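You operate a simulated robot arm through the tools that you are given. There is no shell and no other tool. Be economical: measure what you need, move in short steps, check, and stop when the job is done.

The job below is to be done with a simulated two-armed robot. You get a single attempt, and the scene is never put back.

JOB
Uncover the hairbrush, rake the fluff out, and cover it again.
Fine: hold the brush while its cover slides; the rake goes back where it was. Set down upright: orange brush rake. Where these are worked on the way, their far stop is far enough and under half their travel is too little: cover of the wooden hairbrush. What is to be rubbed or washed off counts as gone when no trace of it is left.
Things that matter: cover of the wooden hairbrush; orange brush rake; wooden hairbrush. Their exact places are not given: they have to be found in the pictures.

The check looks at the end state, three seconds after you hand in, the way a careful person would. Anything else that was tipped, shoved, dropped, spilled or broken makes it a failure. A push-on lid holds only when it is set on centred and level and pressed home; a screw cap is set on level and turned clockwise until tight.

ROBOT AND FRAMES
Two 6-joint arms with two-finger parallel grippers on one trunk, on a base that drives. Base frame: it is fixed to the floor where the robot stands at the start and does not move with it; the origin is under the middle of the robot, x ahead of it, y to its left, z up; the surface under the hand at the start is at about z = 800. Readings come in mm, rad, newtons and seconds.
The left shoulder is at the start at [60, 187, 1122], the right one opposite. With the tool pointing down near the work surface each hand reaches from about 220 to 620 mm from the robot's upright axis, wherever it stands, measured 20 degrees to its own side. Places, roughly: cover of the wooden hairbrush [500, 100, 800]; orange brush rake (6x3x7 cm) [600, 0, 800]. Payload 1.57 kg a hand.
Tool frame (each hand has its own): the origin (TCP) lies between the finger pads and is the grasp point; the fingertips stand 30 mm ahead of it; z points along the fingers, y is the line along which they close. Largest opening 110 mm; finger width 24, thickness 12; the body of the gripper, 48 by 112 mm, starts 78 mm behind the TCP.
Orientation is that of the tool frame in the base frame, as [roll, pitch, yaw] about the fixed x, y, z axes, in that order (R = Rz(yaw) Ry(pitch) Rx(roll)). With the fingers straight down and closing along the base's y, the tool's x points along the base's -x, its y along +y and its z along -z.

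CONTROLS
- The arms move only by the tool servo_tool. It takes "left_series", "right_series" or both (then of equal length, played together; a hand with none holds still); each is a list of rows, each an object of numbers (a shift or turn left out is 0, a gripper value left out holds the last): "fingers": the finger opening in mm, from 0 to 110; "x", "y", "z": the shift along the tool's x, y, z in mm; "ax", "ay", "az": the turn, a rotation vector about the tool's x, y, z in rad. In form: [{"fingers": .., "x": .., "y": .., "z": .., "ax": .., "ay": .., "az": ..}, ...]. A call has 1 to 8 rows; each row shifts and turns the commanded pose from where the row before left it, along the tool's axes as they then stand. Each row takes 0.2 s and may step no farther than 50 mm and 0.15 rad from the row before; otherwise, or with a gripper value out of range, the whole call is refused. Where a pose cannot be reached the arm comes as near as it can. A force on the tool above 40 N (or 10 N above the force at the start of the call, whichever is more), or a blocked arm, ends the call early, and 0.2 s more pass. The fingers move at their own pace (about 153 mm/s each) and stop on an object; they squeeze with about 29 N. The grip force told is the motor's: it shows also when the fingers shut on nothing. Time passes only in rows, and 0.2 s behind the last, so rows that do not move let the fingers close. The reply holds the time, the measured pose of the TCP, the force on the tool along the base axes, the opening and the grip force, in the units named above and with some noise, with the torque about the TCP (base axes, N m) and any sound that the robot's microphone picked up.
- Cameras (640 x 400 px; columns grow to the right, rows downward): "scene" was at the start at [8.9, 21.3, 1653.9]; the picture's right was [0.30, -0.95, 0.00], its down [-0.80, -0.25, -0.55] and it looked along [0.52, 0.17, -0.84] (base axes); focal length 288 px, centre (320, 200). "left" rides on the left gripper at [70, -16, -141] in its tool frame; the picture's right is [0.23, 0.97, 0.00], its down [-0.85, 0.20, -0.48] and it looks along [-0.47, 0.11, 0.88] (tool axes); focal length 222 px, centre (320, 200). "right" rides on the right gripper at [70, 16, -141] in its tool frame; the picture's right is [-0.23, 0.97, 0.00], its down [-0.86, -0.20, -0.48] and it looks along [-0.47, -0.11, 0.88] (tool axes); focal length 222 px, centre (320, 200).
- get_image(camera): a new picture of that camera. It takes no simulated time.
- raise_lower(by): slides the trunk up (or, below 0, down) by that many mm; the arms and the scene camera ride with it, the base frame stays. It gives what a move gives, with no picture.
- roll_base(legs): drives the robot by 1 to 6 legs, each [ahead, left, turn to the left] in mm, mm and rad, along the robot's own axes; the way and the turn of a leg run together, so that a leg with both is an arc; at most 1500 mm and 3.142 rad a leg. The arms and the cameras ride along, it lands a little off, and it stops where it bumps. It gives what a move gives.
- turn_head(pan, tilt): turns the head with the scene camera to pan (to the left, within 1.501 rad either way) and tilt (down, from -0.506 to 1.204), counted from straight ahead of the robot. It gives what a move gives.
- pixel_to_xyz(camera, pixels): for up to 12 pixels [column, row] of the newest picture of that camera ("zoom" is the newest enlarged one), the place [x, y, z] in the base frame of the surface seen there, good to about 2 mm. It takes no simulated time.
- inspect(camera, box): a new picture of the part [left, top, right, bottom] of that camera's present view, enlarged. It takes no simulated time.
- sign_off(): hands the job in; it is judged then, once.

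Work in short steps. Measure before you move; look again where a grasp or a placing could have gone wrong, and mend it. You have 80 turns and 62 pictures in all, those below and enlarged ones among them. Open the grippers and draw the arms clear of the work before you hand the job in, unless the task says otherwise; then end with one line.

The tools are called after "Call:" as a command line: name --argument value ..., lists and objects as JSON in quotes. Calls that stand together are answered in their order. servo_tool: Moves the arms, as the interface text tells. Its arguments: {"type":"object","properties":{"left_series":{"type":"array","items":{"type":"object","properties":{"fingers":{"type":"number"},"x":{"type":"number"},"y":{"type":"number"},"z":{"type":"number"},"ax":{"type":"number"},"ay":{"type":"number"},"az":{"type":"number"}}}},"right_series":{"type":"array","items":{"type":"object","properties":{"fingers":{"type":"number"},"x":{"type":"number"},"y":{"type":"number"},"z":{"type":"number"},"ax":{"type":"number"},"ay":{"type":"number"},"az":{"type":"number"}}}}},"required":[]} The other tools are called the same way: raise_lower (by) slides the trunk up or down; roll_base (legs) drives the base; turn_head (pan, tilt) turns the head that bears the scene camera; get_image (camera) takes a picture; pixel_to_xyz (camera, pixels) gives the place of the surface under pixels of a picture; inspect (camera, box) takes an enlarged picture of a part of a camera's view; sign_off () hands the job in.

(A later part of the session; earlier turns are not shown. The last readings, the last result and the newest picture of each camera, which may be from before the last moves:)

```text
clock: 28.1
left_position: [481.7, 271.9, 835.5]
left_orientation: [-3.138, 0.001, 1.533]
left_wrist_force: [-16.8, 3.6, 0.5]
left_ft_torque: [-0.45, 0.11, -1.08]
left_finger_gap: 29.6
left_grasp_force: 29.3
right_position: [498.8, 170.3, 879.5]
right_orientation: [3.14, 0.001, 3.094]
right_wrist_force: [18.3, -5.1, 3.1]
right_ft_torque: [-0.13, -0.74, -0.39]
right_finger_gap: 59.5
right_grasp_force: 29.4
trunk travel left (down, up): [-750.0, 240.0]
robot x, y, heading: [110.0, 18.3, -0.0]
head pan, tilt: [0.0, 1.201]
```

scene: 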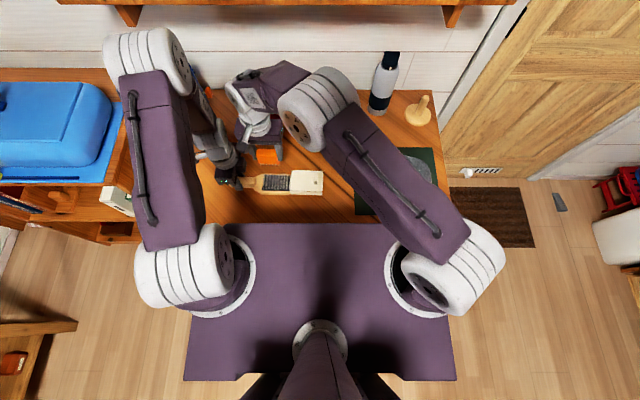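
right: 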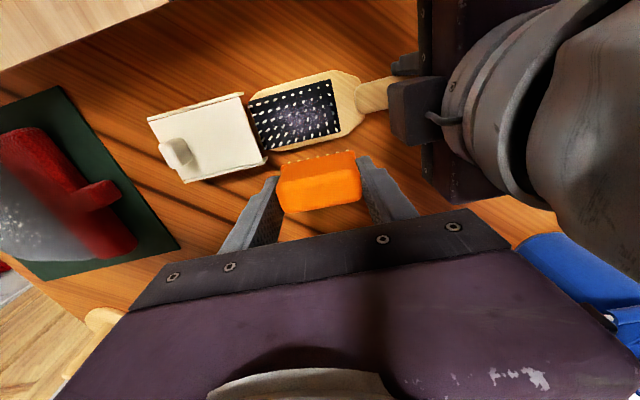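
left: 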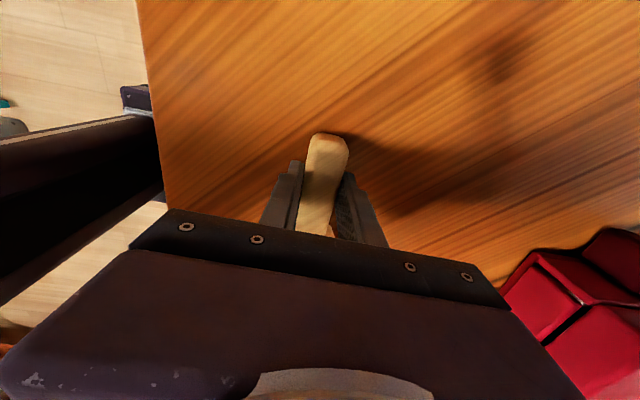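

Teeth push on bristles (18 N sideways). I look before going on.

Call:
inspect --camera "right" --box '[220, 60, 420, 220]'

Call:
inspect --camera "scene" --box '[220, 140, 340, 205]'

```text
2.50 times, centred on (320, 140) of right
```

zoom: 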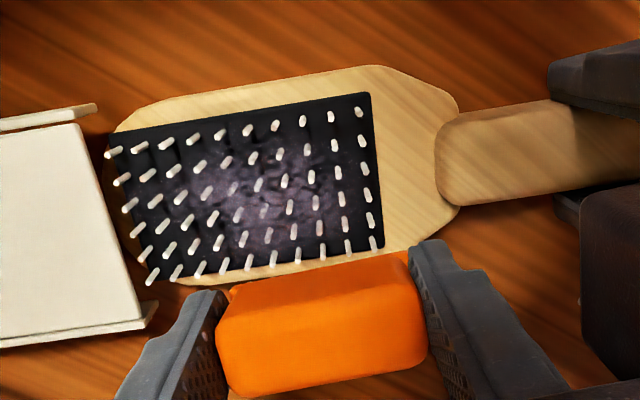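

```text
5.33 times, centred on (280, 172) of scene
```

zoom: 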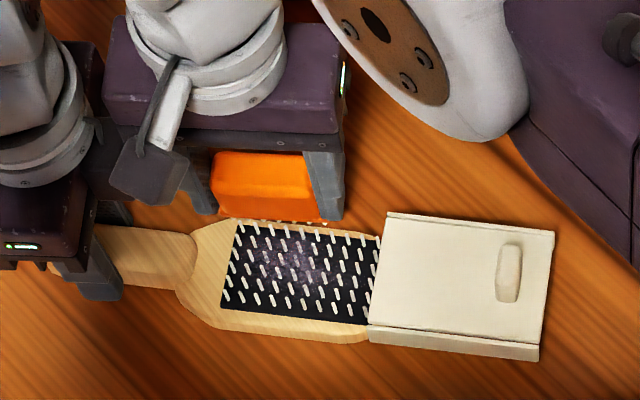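

The brush pivoted a little in the grip. The rake's 7 teeth (pitch ≈ bristle pitch) evidently straddle the 6 bristle rows, so the rake should be turned 90° and drawn along the brush. I back off, lift, and look.

Call:
servo_tool --right_series '[{"x": -12}, {"x": -12}, {"z": -30}, {"z": -40}, {"z": -10}, {}]'

Call:
inspect --camera "scene" --box '[220, 140, 340, 205]'

```text
clock: 29.5
left_position: [484.5, 273.3, 834.5]
left_orientation: [-3.14, 0.0, 1.535]
left_wrist_force: [-0.2, 0.3, 0.2]
left_ft_torque: [0.1, 0.01, -0.01]
left_finger_gap: 27.4
left_grasp_force: 29.3
right_position: [524.3, 169.5, 958.3]
right_orientation: [3.14, 0.001, 3.095]
right_wrist_force: [-0.4, 0.3, 0.1]
right_ft_torque: [0.0, -0.01, -0.01]
right_finger_gap: 59.5
right_grasp_force: 28.6
trunk travel left (down, up): [-750.0, 240.0]
robot x, y, heading: [104.9, 20.4, 0.004]
head pan, tilt: [0.0, 1.201]
```

```text
5.33 times, centred on (280, 172) of scene
```

zoom: 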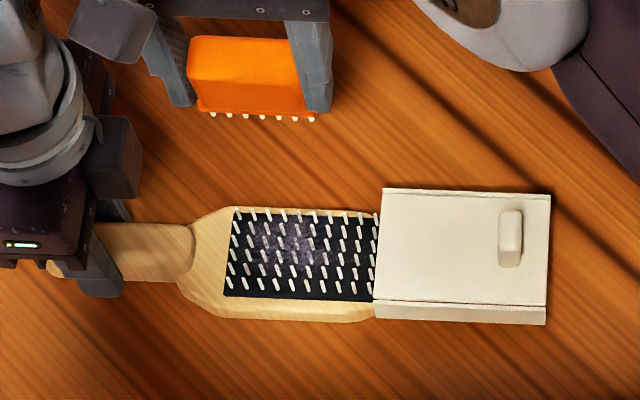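

The brush sprang back into line. I turn the right hand 90° (tool x toward −y) over the brush in two calls.

Call:
servo_tool --right_series '[{"y": -20, "x": 20}, {"az": -0.1428}, {"az": -0.1428}, {"az": -0.1428}, {"az": -0.1428}, {"az": -0.1428}, {"az": -0.1428}]'

Call:
servo_tool --right_series '[{"az": -0.1428}, {"az": -0.1428}, {"az": -0.1428}, {"az": -0.1428}, {"az": -0.1428}, {}]'

Call:
get_image --camera "right"

```text
clock: 31.1
left_position: [485.3, 272.2, 833.6]
left_orientation: [3.14, -0.001, 1.534]
left_wrist_force: [0.1, -0.1, -0.2]
left_ft_torque: [0.09, 0.05, 0.05]
left_finger_gap: 26.9
left_grasp_force: 28.9
right_position: [502.4, 150.3, 959.5]
right_orientation: [3.14, -0.002, -2.33]
right_wrist_force: [1.1, -0.3, 0.4]
right_ft_torque: [0.02, -0.02, 0.0]
right_finger_gap: 59.3
right_grasp_force: 29.1
trunk travel left (down, up): [-750.0, 240.0]
robot x, y, heading: [108.2, 22.5, 0.002]
head pan, tilt: [0.0, 1.201]
```

```text
clock: 32.5
left_position: [484.6, 274.0, 833.9]
left_orientation: [-3.141, 0.0, 1.534]
left_wrist_force: [-0.3, 0.8, -0.5]
left_ft_torque: [0.05, -0.02, -0.05]
left_finger_gap: 27.3
left_grasp_force: 29.2
right_position: [501.9, 149.4, 959.0]
right_orientation: [3.14, 0.0, -1.616]
right_wrist_force: [-0.5, -0.8, 0.5]
right_ft_torque: [-0.01, -0.01, 0.01]
right_finger_gap: 59.0
right_grasp_force: 29.4
trunk travel left (down, up): [-750.0, 240.0]
robot x, y, heading: [108.8, 20.5, -0.001]
head pan, tilt: [0.0, 1.201]
```

```text
24 pictures are left
```

right: 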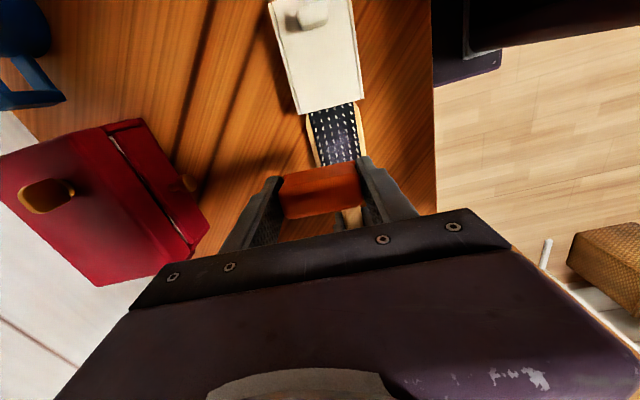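

I zoom on the bristles from this view to find the row positions in x.

Call:
inspect --camera "right" --box '[280, 90, 392, 160]'

```text
5.71 times, centred on (336, 125) of right
```

zoom: 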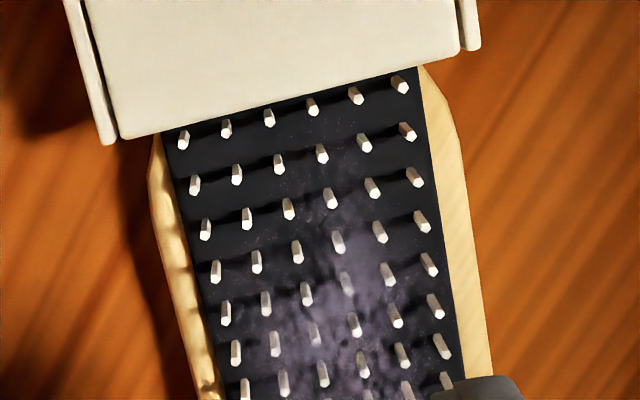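

Call:
pixel_to_xyz --camera "zoom" --pixels '[[195, 188], [237, 178], [279, 168], [321, 157], [364, 146], [407, 133], [226, 316], [433, 303], [437, 200], [190, 230], [390, 314], [300, 255]]'

```text
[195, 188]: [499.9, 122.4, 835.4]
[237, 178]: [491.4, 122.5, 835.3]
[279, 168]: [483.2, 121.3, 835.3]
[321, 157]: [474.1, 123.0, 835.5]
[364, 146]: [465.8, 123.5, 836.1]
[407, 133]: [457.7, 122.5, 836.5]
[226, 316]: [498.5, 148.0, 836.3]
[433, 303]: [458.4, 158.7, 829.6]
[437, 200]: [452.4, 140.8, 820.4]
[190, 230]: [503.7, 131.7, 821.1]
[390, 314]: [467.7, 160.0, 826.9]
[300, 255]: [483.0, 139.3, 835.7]
```

Rows are 8.5 mm apart, centreline x ≈ 478.8 at y 122 with slope 0.04. Raking must begin near y 205, so to make room for the wrists I tilt the left hand away (wrist toward +y) and re-grip the handle slightly farther out.

Call:
servo_tool --left_series '[{"fingers": 50}, {}, {"x": 6, "z": -3, "ay": -0.12}, {"ay": -0.12}, {"ay": -0.12}, {"fingers": 15}, {}, {}]'

Call:
get_image --camera "left"

```text
clock: 34.3
left_position: [484.2, 278.2, 837.1]
left_orientation: [-3.141, 0.36, 1.534]
left_wrist_force: [0.0, -0.1, -0.3]
left_ft_torque: [0.13, -0.01, 0.01]
left_finger_gap: 27.5
left_grasp_force: 29.2
right_position: [500.8, 150.6, 958.3]
right_orientation: [-3.141, 0.001, -1.617]
right_wrist_force: [-0.6, 0.3, -0.7]
right_ft_torque: [0.0, 0.05, -0.01]
right_finger_gap: 58.7
right_grasp_force: 28.2
trunk travel left (down, up): [-750.0, 240.0]
robot x, y, heading: [109.5, 16.6, 0.002]
head pan, tilt: [0.0, 1.201]
```

```text
22 pictures are left
```

left: 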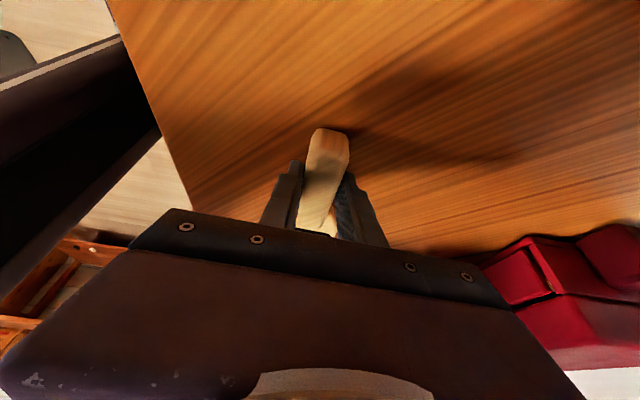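

Now the rake goes to (482, 210) at z ~905 for an alignment look.

Call:
servo_tool --right_series '[{"x": -20, "y": 11}, {"x": -20, "y": 10.5}, {"x": -20}, {"z": 30}, {"z": 22}, {}]'

Call:
get_image --camera "right"

Call:
get_image --camera "scene"

```text
clock: 35.7
left_position: [483.5, 276.9, 838.7]
left_orientation: [3.14, 0.36, 1.533]
left_wrist_force: [0.7, 0.3, 1.0]
left_ft_torque: [0.11, -0.02, 0.03]
left_finger_gap: 27.2
left_grasp_force: 29.1
right_position: [482.8, 210.2, 907.4]
right_orientation: [-3.141, 0.001, -1.619]
right_wrist_force: [-0.2, 0.2, 0.0]
right_ft_torque: [0.03, 0.01, 0.02]
right_finger_gap: 59.3
right_grasp_force: 28.7
trunk travel left (down, up): [-750.0, 240.0]
robot x, y, heading: [103.2, 19.2, -0.001]
head pan, tilt: [0.0, 1.201]
```

```text
21 pictures are left
```

right: 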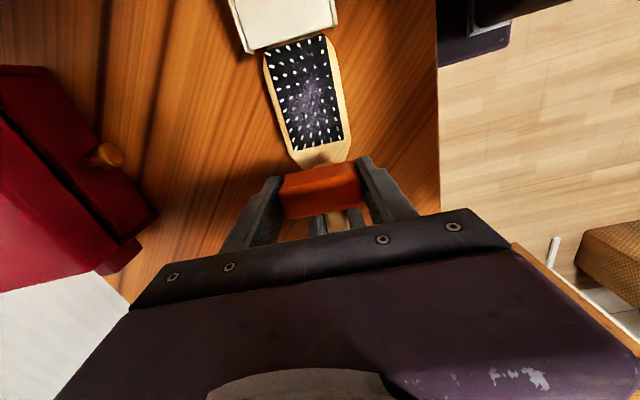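

```text
20 pictures are left
```

scene: 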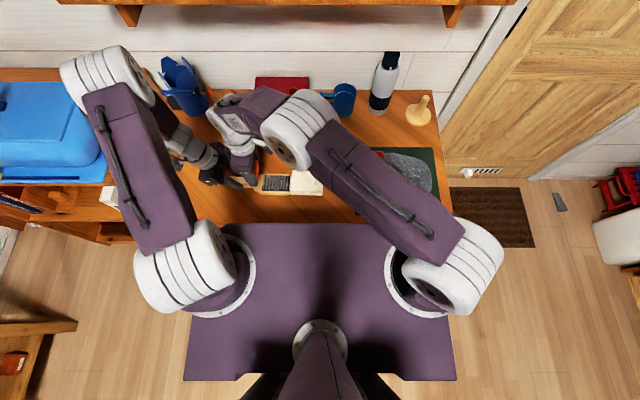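

Clear. I lower to z ≈ 886 and inspect tooth/bristle alignment.

Call:
servo_tool --right_series '[{"z": 10}, {"z": 11}, {}]'

Call:
inspect --camera "right" --box '[250, 80, 378, 192]'

```text
clock: 36.5
left_position: [483.3, 277.3, 837.8]
left_orientation: [-3.141, 0.359, 1.534]
left_wrist_force: [2.1, 2.2, -11.0]
left_ft_torque: [-0.25, -0.07, 0.19]
left_finger_gap: 27.1
left_grasp_force: 29.2
right_position: [484.9, 210.2, 886.6]
right_orientation: [-3.14, 0.003, -1.617]
right_wrist_force: [-1.5, -5.3, 18.9]
right_ft_torque: [-0.08, 0.13, 0.04]
right_finger_gap: 59.4
right_grasp_force: 28.6
trunk travel left (down, up): [-750.0, 240.0]
robot x, y, heading: [106.8, 19.1, -0.0]
head pan, tilt: [0.0, 1.201]
```

```text
3.57 times, centred on (314, 136) of right
```

zoom: 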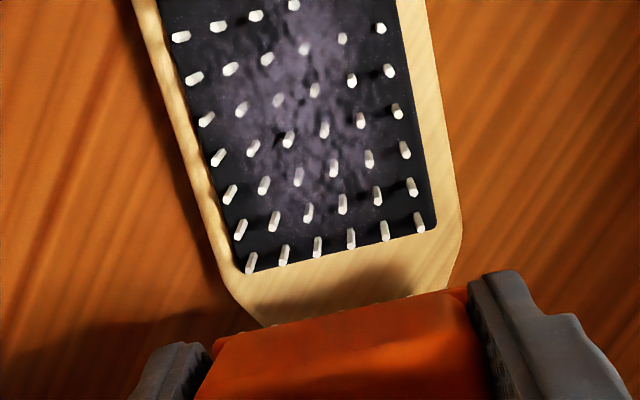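

There is 19 N upward force: part of the rake presses on the handle root (handle top z 832). I lift, shift 12 mm toward −y, and lower again.

Call:
servo_tool --right_series '[{"z": -14}, {"x": 11, "y": 2}, {"z": 6}, {}]'

Call:
inspect --camera "right" --box '[250, 80, 378, 192]'

```text
clock: 37.5
left_position: [484.1, 277.9, 838.2]
left_orientation: [3.141, 0.36, 1.533]
left_wrist_force: [-0.3, -1.5, 0.9]
left_ft_torque: [0.13, -0.01, -0.03]
left_finger_gap: 27.4
left_grasp_force: 28.9
right_position: [481.2, 198.3, 894.8]
right_orientation: [3.141, 0.0, -1.619]
right_wrist_force: [-0.4, -0.1, -0.5]
right_ft_torque: [0.0, -0.01, -0.01]
right_finger_gap: 59.0
right_grasp_force: 29.1
trunk travel left (down, up): [-750.0, 240.0]
robot x, y, heading: [108.3, 17.1, -0.003]
head pan, tilt: [0.0, 1.201]
```

```text
3.57 times, centred on (314, 136) of right
```

zoom: 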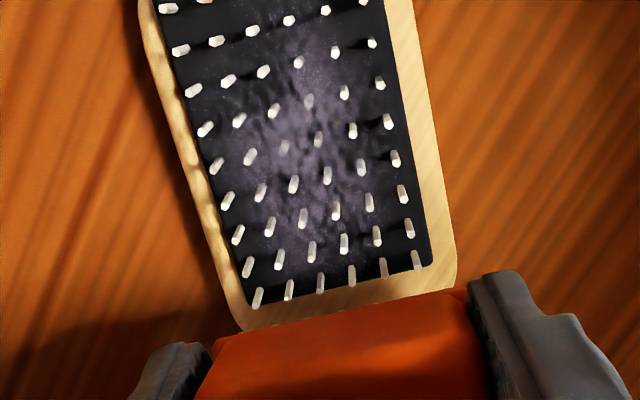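

The rake's visible face has changed since the bump: it may have pitched in the fingers. I lift clear and measure the rake body.

Call:
servo_tool --right_series '[{"z": -40, "x": 25}, {"z": -40, "x": 25}, {}]'

Call:
inspect --camera "right" --box '[250, 140, 390, 228]'

Call:
pixel_to_xyz --camera "zoom" --pixels '[[320, 140], [320, 160], [320, 180], [320, 200], [320, 220], [320, 240], [320, 260], [320, 280], [320, 300], [320, 320]]'

```text
clock: 38.3
left_position: [485.7, 277.9, 837.2]
left_orientation: [3.14, 0.362, 1.536]
left_wrist_force: [-1.6, -1.9, 1.1]
left_ft_torque: [0.19, -0.01, 0.01]
left_finger_gap: 27.4
left_grasp_force: 28.7
right_position: [478.7, 149.2, 973.5]
right_orientation: [-3.141, 0.0, -1.619]
right_wrist_force: [0.3, 0.4, -0.9]
right_ft_torque: [0.01, 0.04, -0.01]
right_finger_gap: 59.3
right_grasp_force: 29.1
trunk travel left (down, up): [-750.0, 240.0]
robot x, y, heading: [108.8, 21.6, 0.002]
head pan, tilt: [0.0, 1.201]
```

```text
4.55 times, centred on (320, 184) of right
```

zoom: 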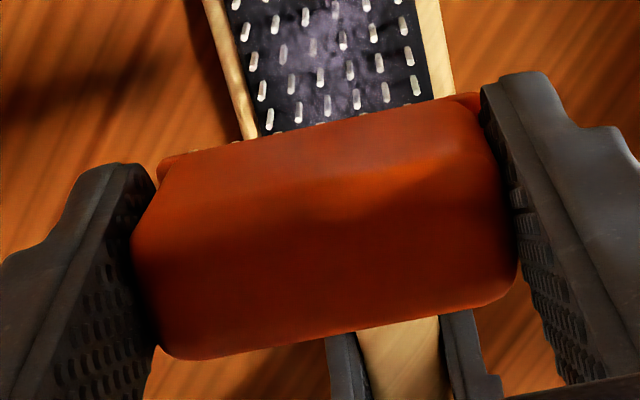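

```text
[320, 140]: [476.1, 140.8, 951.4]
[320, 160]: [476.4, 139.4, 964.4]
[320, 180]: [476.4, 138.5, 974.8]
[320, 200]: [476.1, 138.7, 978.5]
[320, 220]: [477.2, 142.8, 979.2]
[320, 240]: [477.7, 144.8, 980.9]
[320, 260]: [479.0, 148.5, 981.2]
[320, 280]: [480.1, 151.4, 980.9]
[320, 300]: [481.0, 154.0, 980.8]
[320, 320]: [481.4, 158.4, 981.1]
```

The rake has pitched only ~4° (front face y 140.8→138.5 over 24 mm) and remains firm. I measure its ends and a bristle column from the same view, so biases cancel.

Call:
pixel_to_xyz --camera "zoom" --pixels '[[268, 112], [297, 106], [327, 99], [386, 86], [415, 79], [262, 84], [410, 50], [140, 240], [150, 310], [508, 190], [513, 250], [500, 270]]'

```text
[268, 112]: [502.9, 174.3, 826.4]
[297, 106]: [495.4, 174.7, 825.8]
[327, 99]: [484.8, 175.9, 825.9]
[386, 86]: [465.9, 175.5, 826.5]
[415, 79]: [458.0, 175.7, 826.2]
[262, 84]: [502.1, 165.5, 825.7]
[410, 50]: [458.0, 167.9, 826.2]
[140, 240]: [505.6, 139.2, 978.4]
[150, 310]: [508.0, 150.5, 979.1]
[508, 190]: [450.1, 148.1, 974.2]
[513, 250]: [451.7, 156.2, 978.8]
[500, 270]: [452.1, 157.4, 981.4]
```

Bristle centre x 480.5 at y 175, rake centre ≈ TCP. I return to y ≈ 206 and lower in steps, watching force.

Call:
servo_tool --right_series '[{"x": -29, "y": -1}, {"x": -28}, {"z": 40}, {"z": 38}, {"z": 5}, {"z": 4}, {}]'

```text
clock: 39.9
left_position: [484.4, 276.9, 837.9]
left_orientation: [-3.141, 0.361, 1.534]
left_wrist_force: [0.8, 0.3, 0.1]
left_ft_torque: [-0.01, 0.01, 0.03]
left_finger_gap: 27.4
left_grasp_force: 28.7
right_position: [481.8, 207.4, 888.2]
right_orientation: [-3.141, 0.0, -1.619]
right_wrist_force: [-0.5, 0.1, -0.8]
right_ft_torque: [0.01, -0.02, 0.02]
right_finger_gap: 59.2
right_grasp_force: 29.0
trunk travel left (down, up): [-750.0, 240.0]
robot x, y, heading: [110.3, 22.5, 0.005]
head pan, tilt: [0.0, 1.201]
```

No contact at z 888. I lower further by 3 + 3 mm with a 3 mm shift toward −y.

Call:
servo_tool --right_series '[{"x": 3}, {"z": 3}, {"z": 3}, {}]'

```text
clock: 40.9
left_position: [484.4, 276.7, 838.3]
left_orientation: [-3.141, 0.358, 1.534]
left_wrist_force: [2.5, 2.6, -16.5]
left_ft_torque: [0.05, -0.1, 0.21]
left_finger_gap: 27.3
left_grasp_force: 28.8
right_position: [483.1, 204.1, 882.2]
right_orientation: [-3.139, 0.001, -1.618]
right_wrist_force: [-1.1, -3.1, 24.7]
right_ft_torque: [0.26, 0.09, -0.01]
right_finger_gap: 59.6
right_grasp_force: 29.2
trunk travel left (down, up): [-750.0, 240.0]
robot x, y, heading: [108.7, 17.7, 0.005]
head pan, tilt: [0.0, 1.201]
```

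The readings (contact ~12 mm behind the TCP, face slope change) indicate the rake pitched ~0.12 rad with teeth swung toward +y, touching the handle root. I lift, pitch the hand +0.12 to set the rake vertical, shift to y ≈ 192.5 and check the view.

Call:
servo_tool --right_series '[{"z": -18}, {"x": 11.6, "y": 0.5}, {"ay": 0.12}, {}]'

Call:
inspect --camera "right" --box '[240, 90, 400, 230]'

Call:
pixel_to_xyz --camera "zoom" --pixels '[[320, 225], [320, 235], [320, 245], [320, 255], [320, 265], [320, 280], [320, 300], [320, 320], [320, 215], [320, 205]]'

```text
clock: 41.9
left_position: [484.3, 277.8, 838.4]
left_orientation: [3.141, 0.36, 1.535]
left_wrist_force: [0.3, -0.4, 0.2]
left_ft_torque: [0.18, -0.03, -0.04]
left_finger_gap: 27.2
left_grasp_force: 28.5
right_position: [480.3, 191.8, 899.7]
right_orientation: [-3.141, -0.12, -1.617]
right_wrist_force: [0.0, -0.9, -0.6]
right_ft_torque: [0.02, -0.02, -0.02]
right_finger_gap: 59.0
right_grasp_force: 28.4
trunk travel left (down, up): [-750.0, 240.0]
robot x, y, heading: [105.6, 18.2, -0.005]
head pan, tilt: [0.0, 1.201]
```

```text
2.86 times, centred on (320, 160) of right
```

zoom: 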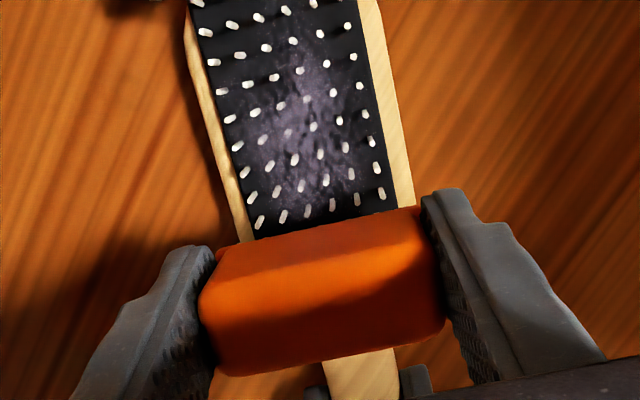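

```text
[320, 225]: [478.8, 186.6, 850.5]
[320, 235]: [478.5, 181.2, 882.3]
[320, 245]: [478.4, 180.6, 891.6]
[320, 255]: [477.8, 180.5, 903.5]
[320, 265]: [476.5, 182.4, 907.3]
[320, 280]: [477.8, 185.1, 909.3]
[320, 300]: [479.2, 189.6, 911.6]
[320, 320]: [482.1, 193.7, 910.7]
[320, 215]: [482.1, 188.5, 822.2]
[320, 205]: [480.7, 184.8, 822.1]
```

Front teeth row appears at y≈186.6 (5.5 mm behind the front face). I measure the last two bristle columns in the same view.

Call:
pixel_to_xyz --camera "zoom" --pixels '[[261, 220], [284, 214], [308, 210], [333, 203], [358, 197], [382, 192], [252, 198], [277, 190], [301, 185], [326, 179], [350, 173], [375, 168]]'

Call:
inspect --camera "right" --box '[290, 150, 360, 185]'

```text
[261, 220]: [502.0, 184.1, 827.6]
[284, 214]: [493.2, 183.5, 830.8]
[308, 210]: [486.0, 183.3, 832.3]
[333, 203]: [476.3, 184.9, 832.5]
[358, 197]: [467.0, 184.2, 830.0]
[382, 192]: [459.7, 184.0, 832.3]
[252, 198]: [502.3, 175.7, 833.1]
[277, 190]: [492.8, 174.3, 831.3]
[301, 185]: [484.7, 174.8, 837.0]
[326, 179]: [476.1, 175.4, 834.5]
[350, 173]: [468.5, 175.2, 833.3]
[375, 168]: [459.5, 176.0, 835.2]
```

```text
9.14 times, centred on (325, 168) of right
```

zoom: 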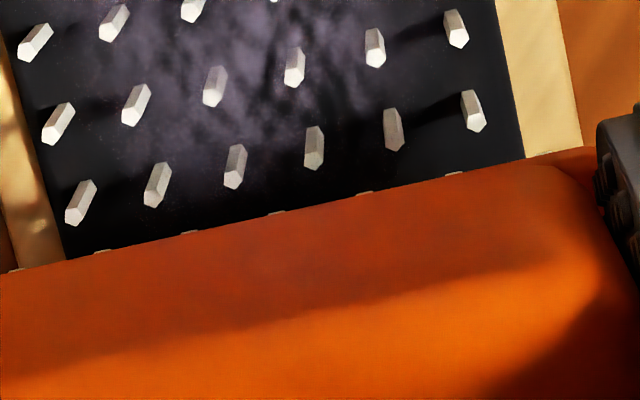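

Lane alignment in x is right (tooth 4 between bristles 3 and 4). Front teeth should go at y≈188.3 (between columns 184 and 192.7), so I shift +1.4 mm and lower straight down stepwise.

Call:
servo_tool --right_series '[{"x": -1.4}, {"z": 4.0, "x": -0.5}, {"z": 4.0, "x": -0.5}, {"z": 4.0, "x": -0.5}, {"z": 3, "x": -0.4}, {}]'

```text
clock: 43.3
left_position: [483.5, 277.7, 837.8]
left_orientation: [3.14, 0.36, 1.534]
left_wrist_force: [2.3, 0.2, -13.8]
left_ft_torque: [0.33, -0.07, 0.29]
left_finger_gap: 27.2
left_grasp_force: 29.1
right_position: [480.0, 194.8, 883.8]
right_orientation: [-3.139, -0.118, -1.618]
right_wrist_force: [-1.4, -0.7, 26.1]
right_ft_torque: [-0.13, 0.12, 0.01]
right_finger_gap: 59.6
right_grasp_force: 29.2
trunk travel left (down, up): [-750.0, 240.0]
robot x, y, heading: [110.6, 20.1, 0.001]
head pan, tilt: [0.0, 1.201]
```

Contact at z≈884. I look at where the teeth stand now.

Call:
inspect --camera "right" --box '[280, 130, 376, 190]'

Call:
pixel_to_xyz --camera "zoom" --pixels '[[320, 260], [320, 280], [320, 300], [320, 320], [320, 340], [320, 360], [320, 380], [320, 240]]'

```text
6.67 times, centred on (328, 160) of right
```

zoom: 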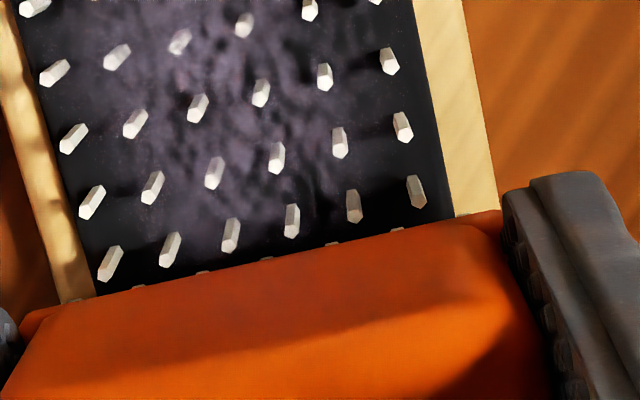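

```text
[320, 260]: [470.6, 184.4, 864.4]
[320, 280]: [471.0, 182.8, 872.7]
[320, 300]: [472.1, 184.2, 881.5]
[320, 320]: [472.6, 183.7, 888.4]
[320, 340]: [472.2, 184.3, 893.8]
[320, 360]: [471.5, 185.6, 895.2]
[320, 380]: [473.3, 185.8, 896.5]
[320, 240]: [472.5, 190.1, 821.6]
```

I measure tooth dots and the nearest bristle column in this same view to check lanes.

Call:
pixel_to_xyz --camera "zoom" --pixels '[[137, 288], [202, 273], [267, 259], [332, 245], [397, 230], [462, 216], [106, 276], [165, 260], [228, 248], [290, 233], [354, 218], [419, 204]]'

Call:
inspect --camera "right" --box '[296, 155, 360, 187]'

```text
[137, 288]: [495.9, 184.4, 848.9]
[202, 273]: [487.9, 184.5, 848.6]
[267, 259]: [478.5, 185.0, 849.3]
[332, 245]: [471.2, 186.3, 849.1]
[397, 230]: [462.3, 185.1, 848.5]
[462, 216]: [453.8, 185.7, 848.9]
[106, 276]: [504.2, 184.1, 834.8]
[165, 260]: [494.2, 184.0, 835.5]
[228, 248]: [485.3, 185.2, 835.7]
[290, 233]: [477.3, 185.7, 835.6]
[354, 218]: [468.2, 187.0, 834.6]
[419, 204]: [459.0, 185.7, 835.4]
```

```text
10.00 times, centred on (328, 171) of right
```

zoom: 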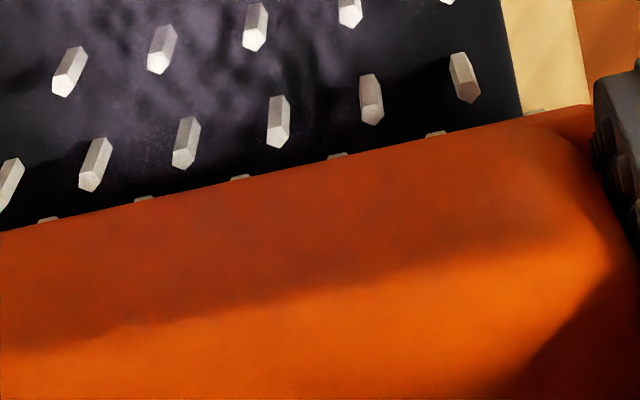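

Teeth sit ~2 mm toward −x from the lane centres and rest on bristle tips. I raise, shift 2 mm to +x (tool y −2), and lower again.

Call:
servo_tool --right_series '[{"z": -9, "x": 1.1}, {"y": -2.2}, {"z": 4, "x": -0.5}, {"z": 4, "x": -0.5}, {"z": 3, "x": -0.4}, {"z": 3, "x": -0.4}, {}]'

```text
clock: 44.7
left_position: [483.1, 278.7, 839.3]
left_orientation: [3.139, 0.357, 1.534]
left_wrist_force: [0.8, 0.1, 1.6]
left_ft_torque: [-0.71, 0.02, -0.07]
left_finger_gap: 27.4
left_grasp_force: 28.6
right_position: [483.4, 193.1, 883.5]
right_orientation: [-3.141, -0.118, -1.619]
right_wrist_force: [-3.6, -3.7, 10.7]
right_ft_torque: [-0.19, 0.2, 0.02]
right_finger_gap: 59.3
right_grasp_force: 29.1
trunk travel left (down, up): [-750.0, 240.0]
robot x, y, heading: [107.5, 19.8, 0.003]
head pan, tilt: [0.0, 1.201]
stopped in row 6 (right hand): the force on the tool passed its limit at 46 N (the readings are from after the stop); the commanded pose is now the measured one
```

Another stop at about the same height. I look again.

Call:
inspect --camera "right" --box '[280, 130, 376, 190]'

Call:
pixel_to_xyz --camera "zoom" --pixels '[[320, 270], [320, 290], [320, 310], [320, 330], [320, 350], [320, 370], [320, 390], [140, 280], [205, 266], [270, 251], [335, 237], [400, 222]]'

```text
6.67 times, centred on (328, 160) of right
```

zoom: 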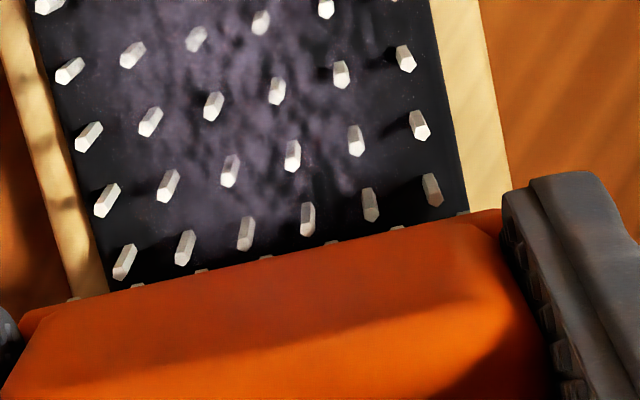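

```text
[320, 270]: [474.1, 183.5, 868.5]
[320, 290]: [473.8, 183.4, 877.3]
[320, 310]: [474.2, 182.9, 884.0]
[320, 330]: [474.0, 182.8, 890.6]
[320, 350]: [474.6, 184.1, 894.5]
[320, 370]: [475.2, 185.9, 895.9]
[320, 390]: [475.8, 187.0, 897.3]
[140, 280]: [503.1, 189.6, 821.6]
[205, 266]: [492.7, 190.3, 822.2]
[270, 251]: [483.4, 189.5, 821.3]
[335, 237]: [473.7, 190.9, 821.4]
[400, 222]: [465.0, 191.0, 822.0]
```

Both trial offsets rest on bristle tips (rake has slid up ~7 mm in the fingers, so tips ≈ TCP−48). The two alignment estimates average to a midpoint offset, so I raise, shift back 1.1 mm, and lower in small steps.

Call:
servo_tool --right_series '[{"z": -8, "x": 1}, {"y": 1.1}, {"z": 4, "x": -0.5}, {"z": 4, "x": -0.5}, {"z": 2, "x": -0.25}, {}]'

```text
clock: 46.2
left_position: [483.1, 278.0, 838.1]
left_orientation: [3.138, 0.355, 1.534]
left_wrist_force: [-1.2, 1.0, 7.7]
left_ft_torque: [-0.47, 0.32, -0.05]
left_finger_gap: 27.4
left_grasp_force: 28.4
right_position: [482.6, 194.5, 885.0]
right_orientation: [-3.136, -0.116, -1.616]
right_wrist_force: [-2.3, -2.0, 8.2]
right_ft_torque: [-0.13, 0.22, 0.07]
right_finger_gap: 59.4
right_grasp_force: 29.8
trunk travel left (down, up): [-750.0, 240.0]
robot x, y, heading: [104.4, 20.2, -0.004]
head pan, tilt: [0.0, 1.201]
stopped in row 6 (right hand): the force on the tool passed its limit at 41 N (the readings are from after the stop); the commanded pose is now the measured one
```

Odd left-hand loads appear; I check whether the two hands touch each other.

Call:
inspect --camera "scene" --box '[190, 100, 330, 200]'

Call:
get_image --camera "left"

```text
4.00 times, centred on (260, 150) of scene
```

zoom: 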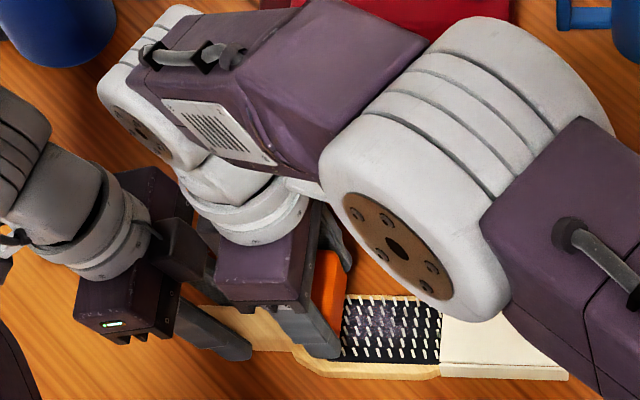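

```text
10 pictures are left
```

left: 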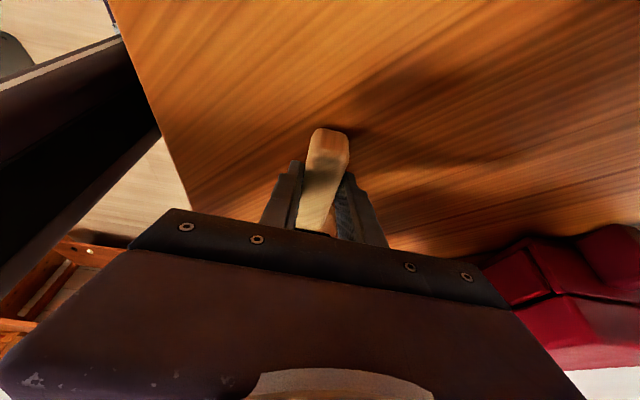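

I measure the dark block between the hands (zoom (190,250)) and the adjacent surfaces.

Call:
pixel_to_xyz --camera "zoom" --pixels '[[185, 240], [200, 262], [175, 270], [150, 200], [150, 300], [120, 300], [230, 260], [222, 295], [262, 285], [335, 225], [210, 340], [325, 290]]'

```text
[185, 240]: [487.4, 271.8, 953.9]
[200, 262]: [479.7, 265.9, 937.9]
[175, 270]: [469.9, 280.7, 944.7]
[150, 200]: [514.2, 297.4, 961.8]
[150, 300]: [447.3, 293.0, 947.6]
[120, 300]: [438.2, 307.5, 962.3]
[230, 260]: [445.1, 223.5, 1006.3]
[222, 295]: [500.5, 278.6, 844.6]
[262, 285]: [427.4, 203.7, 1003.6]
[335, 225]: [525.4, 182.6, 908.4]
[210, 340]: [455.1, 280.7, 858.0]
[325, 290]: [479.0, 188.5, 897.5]
```

No hand contact: it is the rake on the bristle tips. Better plan: re-grip the rake squarely on free table space, then stroke along x entering from the open +x side, with teeth visible for lane alignment. First I lift, untilt and turn the hand back.

Call:
servo_tool --right_series '[{"z": -40}, {"z": -40, "x": 20}, {"x": 20, "ay": -0.12}, {"az": 0.1428}, {"az": 0.1428}, {"az": 0.1428}, {"az": 0.1428}, {"az": 0.1428}]'

Call:
servo_tool --right_series '[{"az": 0.1428}, {"az": 0.1428}, {"az": 0.1428}, {"az": 0.1428}, {"az": 0.1428}, {"az": 0.1428}, {}]'

```text
clock: 48.0
left_position: [484.7, 277.9, 837.8]
left_orientation: [3.138, 0.351, 1.535]
left_wrist_force: [-1.8, -1.7, 16.5]
left_ft_torque: [0.0, 0.11, -0.05]
left_finger_gap: 27.2
left_grasp_force: 28.8
right_position: [480.7, 163.3, 967.9]
right_orientation: [-3.14, 0.007, -2.336]
right_wrist_force: [0.1, -0.4, 0.0]
right_ft_torque: [0.04, 0.05, 0.01]
right_finger_gap: 59.2
right_grasp_force: 29.3
trunk travel left (down, up): [-750.0, 240.0]
robot x, y, heading: [108.5, 20.0, 0.004]
head pan, tilt: [0.0, 1.201]
```

```text
clock: 49.6
left_position: [484.3, 278.3, 837.5]
left_orientation: [3.137, 0.353, 1.535]
left_wrist_force: [-1.8, -2.7, 15.2]
left_ft_torque: [-0.09, 0.11, 0.0]
left_finger_gap: 27.5
left_grasp_force: 29.3
right_position: [480.2, 163.4, 966.6]
right_orientation: [3.135, 0.006, 3.092]
right_wrist_force: [-0.8, 0.0, 0.0]
right_ft_torque: [0.0, -0.03, -0.01]
right_finger_gap: 59.3
right_grasp_force: 29.1
trunk travel left (down, up): [-750.0, 240.0]
robot x, y, heading: [107.6, 22.6, 0.0]
head pan, tilt: [0.0, 1.201]
```

Left grip is stressed by 15 N upward; I open and re-close it to relax, while the right hand carries the rake to free table at about (590,140).

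Call:
servo_tool --left_series '[{"fingers": 40}, {}, {"fingers": 15}, {}, {}, {}, {}]' --right_series '[{"x": -40, "y": -8}, {"x": -40, "y": -8}, {"x": -32, "y": -8}, {"z": 35}, {"z": 35}, {"z": 30}, {}]'

Call:
servo_tool --right_series '[{"z": 8}, {"z": 3}, {"z": 3}, {}]'

```text
clock: 51.2
left_position: [485.1, 278.9, 836.7]
left_orientation: [3.141, 0.354, 1.537]
left_wrist_force: [-0.2, 0.0, -0.5]
left_ft_torque: [0.12, -0.01, -0.04]
left_finger_gap: 27.4
left_grasp_force: 28.8
right_position: [593.6, 136.8, 864.7]
right_orientation: [3.138, 0.006, 3.095]
right_wrist_force: [0.5, -0.1, -0.6]
right_ft_torque: [0.03, -0.02, 0.02]
right_finger_gap: 59.3
right_grasp_force: 29.3
trunk travel left (down, up): [-750.0, 240.0]
robot x, y, heading: [110.2, 19.2, -0.0]
head pan, tilt: [0.0, 1.201]
```

```text
clock: 52.2
left_position: [485.8, 279.1, 836.0]
left_orientation: [3.138, 0.355, 1.535]
left_wrist_force: [-0.2, 0.2, -0.9]
left_ft_torque: [0.1, 0.03, -0.01]
left_finger_gap: 27.5
left_grasp_force: 28.6
right_position: [593.3, 136.1, 851.7]
right_orientation: [3.139, 0.003, 3.094]
right_wrist_force: [0.6, -0.5, -0.8]
right_ft_torque: [0.0, 0.03, -0.03]
right_finger_gap: 59.0
right_grasp_force: 28.7
trunk travel left (down, up): [-750.0, 240.0]
robot x, y, heading: [109.9, 24.5, 0.008]
head pan, tilt: [0.0, 1.201]
```

No contact yet at z 851.7; I lower 2 mm at a time until touch.

Call:
servo_tool --right_series '[{"z": 2}, {"z": 2}, {}]'

```text
clock: 53.0
left_position: [485.8, 278.3, 837.4]
left_orientation: [-3.142, 0.355, 1.535]
left_wrist_force: [-0.5, -0.2, -0.7]
left_ft_torque: [0.09, 0.01, 0.05]
left_finger_gap: 27.3
left_grasp_force: 29.2
right_position: [593.8, 136.7, 849.1]
right_orientation: [3.138, 0.005, 3.095]
right_wrist_force: [0.1, -1.0, 2.9]
right_ft_torque: [-0.15, -0.01, -0.01]
right_finger_gap: 59.3
right_grasp_force: 28.8
trunk travel left (down, up): [-750.0, 240.0]
robot x, y, heading: [108.6, 22.5, 0.004]
head pan, tilt: [0.0, 1.201]
```

Touch at z 849. I press 1 mm, open, rise to z ≈ 858, and look at the rake.

Call:
servo_tool --right_series '[{"z": 1}, {"fingers": 84}, {}, {"z": -9}, {}]'

Call:
inspect --camera "right" --box '[230, 100, 410, 220]'

Call:
pixel_to_xyz --camera "zoom" --pixels '[[320, 200], [320, 215], [320, 230], [320, 250], [320, 270], [320, 300], [230, 290], [420, 290], [210, 250], [430, 200], [320, 320], [320, 340]]'

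```text
clock: 54.2
left_position: [484.0, 278.9, 837.4]
left_orientation: [3.14, 0.355, 1.537]
left_wrist_force: [-0.5, 0.1, 0.7]
left_ft_torque: [0.1, 0.01, 0.01]
left_finger_gap: 27.2
left_grasp_force: 29.0
right_position: [593.7, 134.6, 856.1]
right_orientation: [3.136, 0.004, 3.095]
right_wrist_force: [-0.4, -0.5, -0.2]
right_ft_torque: [-0.02, 0.0, 0.01]
right_finger_gap: 83.8
right_grasp_force: 0.0
trunk travel left (down, up): [-750.0, 240.0]
robot x, y, heading: [108.2, 16.8, 0.001]
head pan, tilt: [0.0, 1.201]
```

```text
3.33 times, centred on (320, 160) of right
```

zoom: 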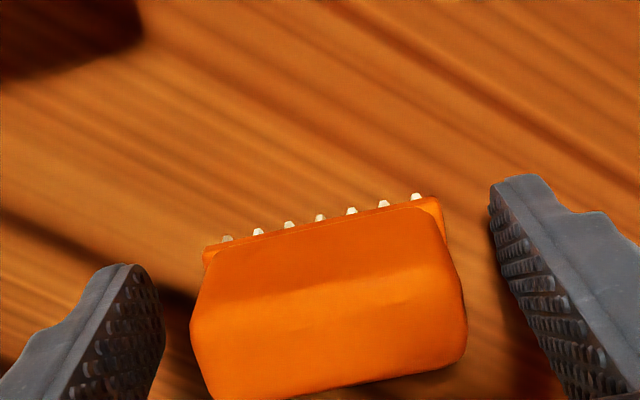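

```text
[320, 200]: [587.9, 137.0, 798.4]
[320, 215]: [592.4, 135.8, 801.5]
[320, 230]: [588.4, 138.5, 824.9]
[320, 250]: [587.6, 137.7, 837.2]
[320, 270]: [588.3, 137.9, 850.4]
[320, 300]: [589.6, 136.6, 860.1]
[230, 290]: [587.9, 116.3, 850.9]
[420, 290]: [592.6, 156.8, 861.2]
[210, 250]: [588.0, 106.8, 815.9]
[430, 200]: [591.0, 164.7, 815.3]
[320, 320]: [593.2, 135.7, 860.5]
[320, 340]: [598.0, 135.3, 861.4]
```

Rake is upright: face x 588, centre ≈(601.5, 136), tooth tips x≈593. I shift 7 mm, regrip at z 858, and lift.

Call:
servo_tool --right_series '[{"x": -7.5, "y": 1, "z": -2}, {"fingers": 50}, {}, {}, {"z": -12}, {"z": -12}, {"y": 24, "x": 28}, {"x": 28}]'

```text
clock: 56.0
left_position: [484.5, 279.4, 835.6]
left_orientation: [3.139, 0.356, 1.534]
left_wrist_force: [1.4, 0.6, 0.2]
left_ft_torque: [0.13, -0.01, 0.03]
left_finger_gap: 27.2
left_grasp_force: 28.6
right_position: [546.3, 162.1, 882.9]
right_orientation: [3.138, 0.005, 3.094]
right_wrist_force: [-0.8, 0.3, -0.4]
right_ft_torque: [0.03, 0.01, 0.01]
right_finger_gap: 59.1
right_grasp_force: 29.0
trunk travel left (down, up): [-750.0, 240.0]
robot x, y, heading: [110.1, 17.2, 0.006]
head pan, tilt: [0.0, 1.201]
```

Rake now at x 546 with tips ≈ 825, just outside the brush. I inspect lane alignment.

Call:
inspect --camera "right" --box '[240, 70, 400, 180]'

```text
3.64 times, centred on (320, 125) of right
```

zoom: 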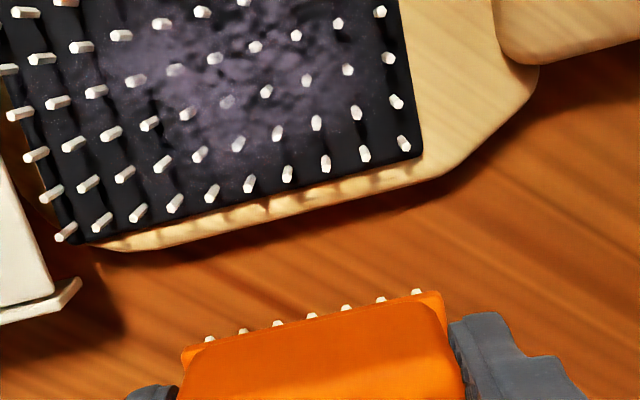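

Projecting bristle columns along the stroke, teeth (210…416) match lanes within ~0.7 mm. I nudge −0.6 mm and start the stroke toward −x.

Call:
servo_tool --right_series '[{"y": -0.6}, {"x": 10}, {"x": 10}, {"x": 8}, {"x": 8}, {}]'

```text
clock: 57.4
left_position: [483.8, 278.3, 838.0]
left_orientation: [-3.141, 0.355, 1.534]
left_wrist_force: [-16.8, 7.8, -0.2]
left_ft_torque: [-0.1, 0.25, -1.25]
left_finger_gap: 27.8
left_grasp_force: 29.3
right_position: [510.1, 163.9, 883.3]
right_orientation: [3.136, 0.008, 3.092]
right_wrist_force: [17.3, -8.4, 2.0]
right_ft_torque: [-0.4, -0.89, -0.47]
right_finger_gap: 59.1
right_grasp_force: 28.7
trunk travel left (down, up): [-750.0, 240.0]
robot x, y, heading: [106.7, 21.1, 0.003]
head pan, tilt: [0.0, 1.201]
```

Torque shows a single contact ~31 mm toward +y (outermost tooth against the last bristle column), pushing the rake to −y. I back off, shift 1.5 mm to −y, and retry.

Call:
servo_tool --right_series '[{"x": -14}, {"y": -1.5}, {"x": 7}, {"x": 7}, {"x": 6}, {}]'

```text
clock: 58.8
left_position: [484.3, 277.9, 837.3]
left_orientation: [3.141, 0.354, 1.534]
left_wrist_force: [-17.8, 7.1, -1.4]
left_ft_torque: [0.28, 0.32, -1.35]
left_finger_gap: 29.4
left_grasp_force: 29.3
right_position: [504.2, 162.0, 883.6]
right_orientation: [3.135, 0.007, 3.094]
right_wrist_force: [18.4, -8.2, 6.6]
right_ft_torque: [-0.2, -0.82, -0.52]
right_finger_gap: 59.3
right_grasp_force: 29.5
trunk travel left (down, up): [-750.0, 240.0]
robot x, y, heading: [106.9, 21.6, 0.004]
head pan, tilt: [0.0, 1.201]
```

Same contact location (≈32 mm toward +y). I take a close look there.

Call:
inspect --camera "right" --box '[270, 100, 390, 180]'

```text
5.00 times, centred on (330, 140) of right
```

zoom: 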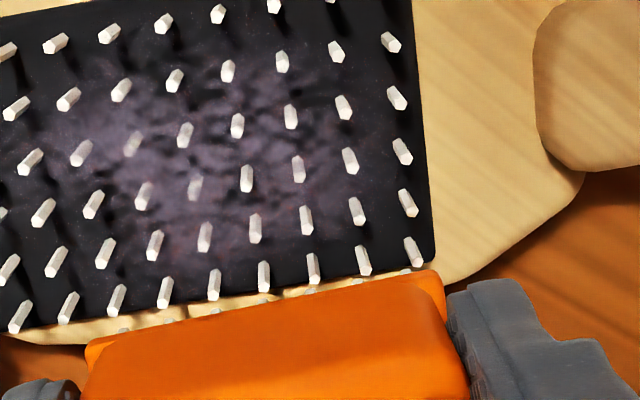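

Teeth stand just −y of the bristles (tooth 7 at (405,270) vs. bristle at ≈(412,270)), so they need ~2.5 mm more toward −y. I back off, shift, and retry.

Call:
servo_tool --right_series '[{"x": -12}, {"y": -2.6}, {"x": 6}, {"x": 6}, {"x": 6}, {}]'

```text
clock: 60.2
left_position: [484.6, 277.5, 837.4]
left_orientation: [3.14, 0.355, 1.534]
left_wrist_force: [-17.2, 5.5, -1.1]
left_ft_torque: [0.23, 0.38, -1.33]
left_finger_gap: 29.7
left_grasp_force: 29.1
right_position: [497.6, 159.9, 882.6]
right_orientation: [3.136, 0.004, 3.095]
right_wrist_force: [16.2, -6.2, 5.9]
right_ft_torque: [-0.06, -0.72, -0.5]
right_finger_gap: 59.4
right_grasp_force: 28.5
trunk travel left (down, up): [-750.0, 240.0]
robot x, y, heading: [111.3, 20.9, 0.001]
head pan, tilt: [0.0, 1.201]
```

Still pushing the brush. One more close look before deciding.

Call:
inspect --camera "right" --box '[270, 100, 390, 180]'

Call:
pixel_to_xyz --camera "zoom" --pixels '[[410, 300], [320, 320], [120, 355], [420, 268], [430, 250], [300, 285], [100, 335], [250, 230], [460, 320], [480, 230], [220, 340], [330, 200]]'

```text
5.00 times, centred on (330, 140) of right
```

zoom: 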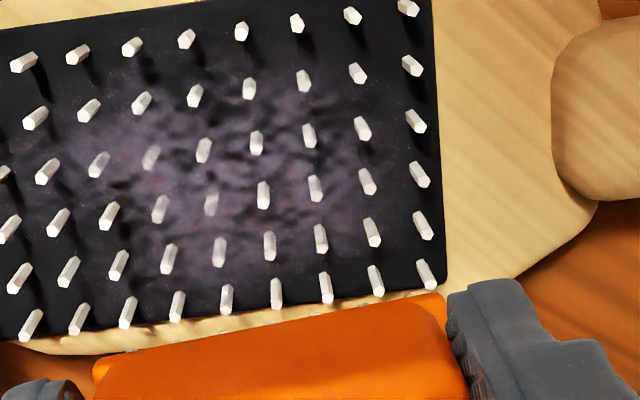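

```text
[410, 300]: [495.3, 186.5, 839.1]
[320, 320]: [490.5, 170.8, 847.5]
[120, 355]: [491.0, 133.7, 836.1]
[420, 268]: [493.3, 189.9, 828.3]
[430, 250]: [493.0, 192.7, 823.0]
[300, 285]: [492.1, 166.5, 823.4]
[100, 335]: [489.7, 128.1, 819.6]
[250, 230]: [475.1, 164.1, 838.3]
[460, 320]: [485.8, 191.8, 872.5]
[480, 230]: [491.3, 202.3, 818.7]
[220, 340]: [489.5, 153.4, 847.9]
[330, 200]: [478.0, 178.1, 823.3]
```

Contact is always at the rake's outer corner and always at bristle-tip height whatever the offset, so the teeth evidently act on the bristle tips as a whole. I'll back off, raise to tips ≈ 840, go over the field, and rub with light pressure.

Call:
servo_tool --right_series '[{"x": -16}, {"z": -15}, {"x": 10, "y": 2}, {"x": 10}, {"z": 2}, {"z": 2}, {}]'

```text
clock: 61.8
left_position: [484.2, 278.7, 836.3]
left_orientation: [3.138, 0.353, 1.535]
left_wrist_force: [-0.4, 4.8, -12.1]
left_ft_torque: [0.71, 0.14, 0.06]
left_finger_gap: 27.3
left_grasp_force: 28.6
right_position: [494.0, 162.2, 893.8]
right_orientation: [3.135, 0.007, 3.093]
right_wrist_force: [-0.5, -5.4, 25.2]
right_ft_torque: [-0.17, 0.14, -0.07]
right_finger_gap: 59.2
right_grasp_force: 29.6
trunk travel left (down, up): [-750.0, 240.0]
robot x, y, heading: [111.0, 18.5, 0.002]
head pan, tilt: [0.0, 1.201]
```

Resting on the tips at 25 N. I ease 1 mm and stroke across −x and back.

Call:
servo_tool --right_series '[{"z": -1}, {"x": 10}, {"x": 10}, {"x": 10}, {"x": -12}, {"x": -12}, {"x": -12}, {"x": -14}]'

Call:
inspect --camera "right" --box '[240, 70, 400, 180]'

```text
clock: 63.6
left_position: [485.3, 278.7, 837.4]
left_orientation: [-3.14, 0.355, 1.534]
left_wrist_force: [-1.6, 0.9, 4.4]
left_ft_torque: [-0.82, -0.01, -0.15]
left_finger_gap: 27.4
left_grasp_force: 29.2
right_position: [514.6, 160.9, 891.9]
right_orientation: [3.139, 0.003, 3.094]
right_wrist_force: [-0.2, -0.4, 0.4]
right_ft_torque: [0.0, 0.01, -0.01]
right_finger_gap: 59.0
right_grasp_force: 29.0
trunk travel left (down, up): [-750.0, 240.0]
robot x, y, heading: [106.4, 19.7, 0.002]
head pan, tilt: [0.0, 1.201]
```

```text
3.64 times, centred on (320, 125) of right
```

zoom: 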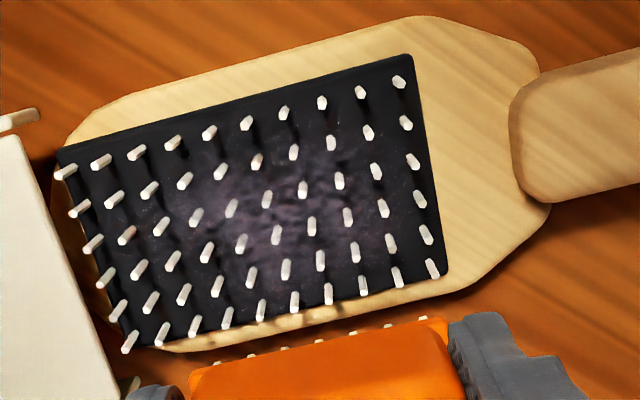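

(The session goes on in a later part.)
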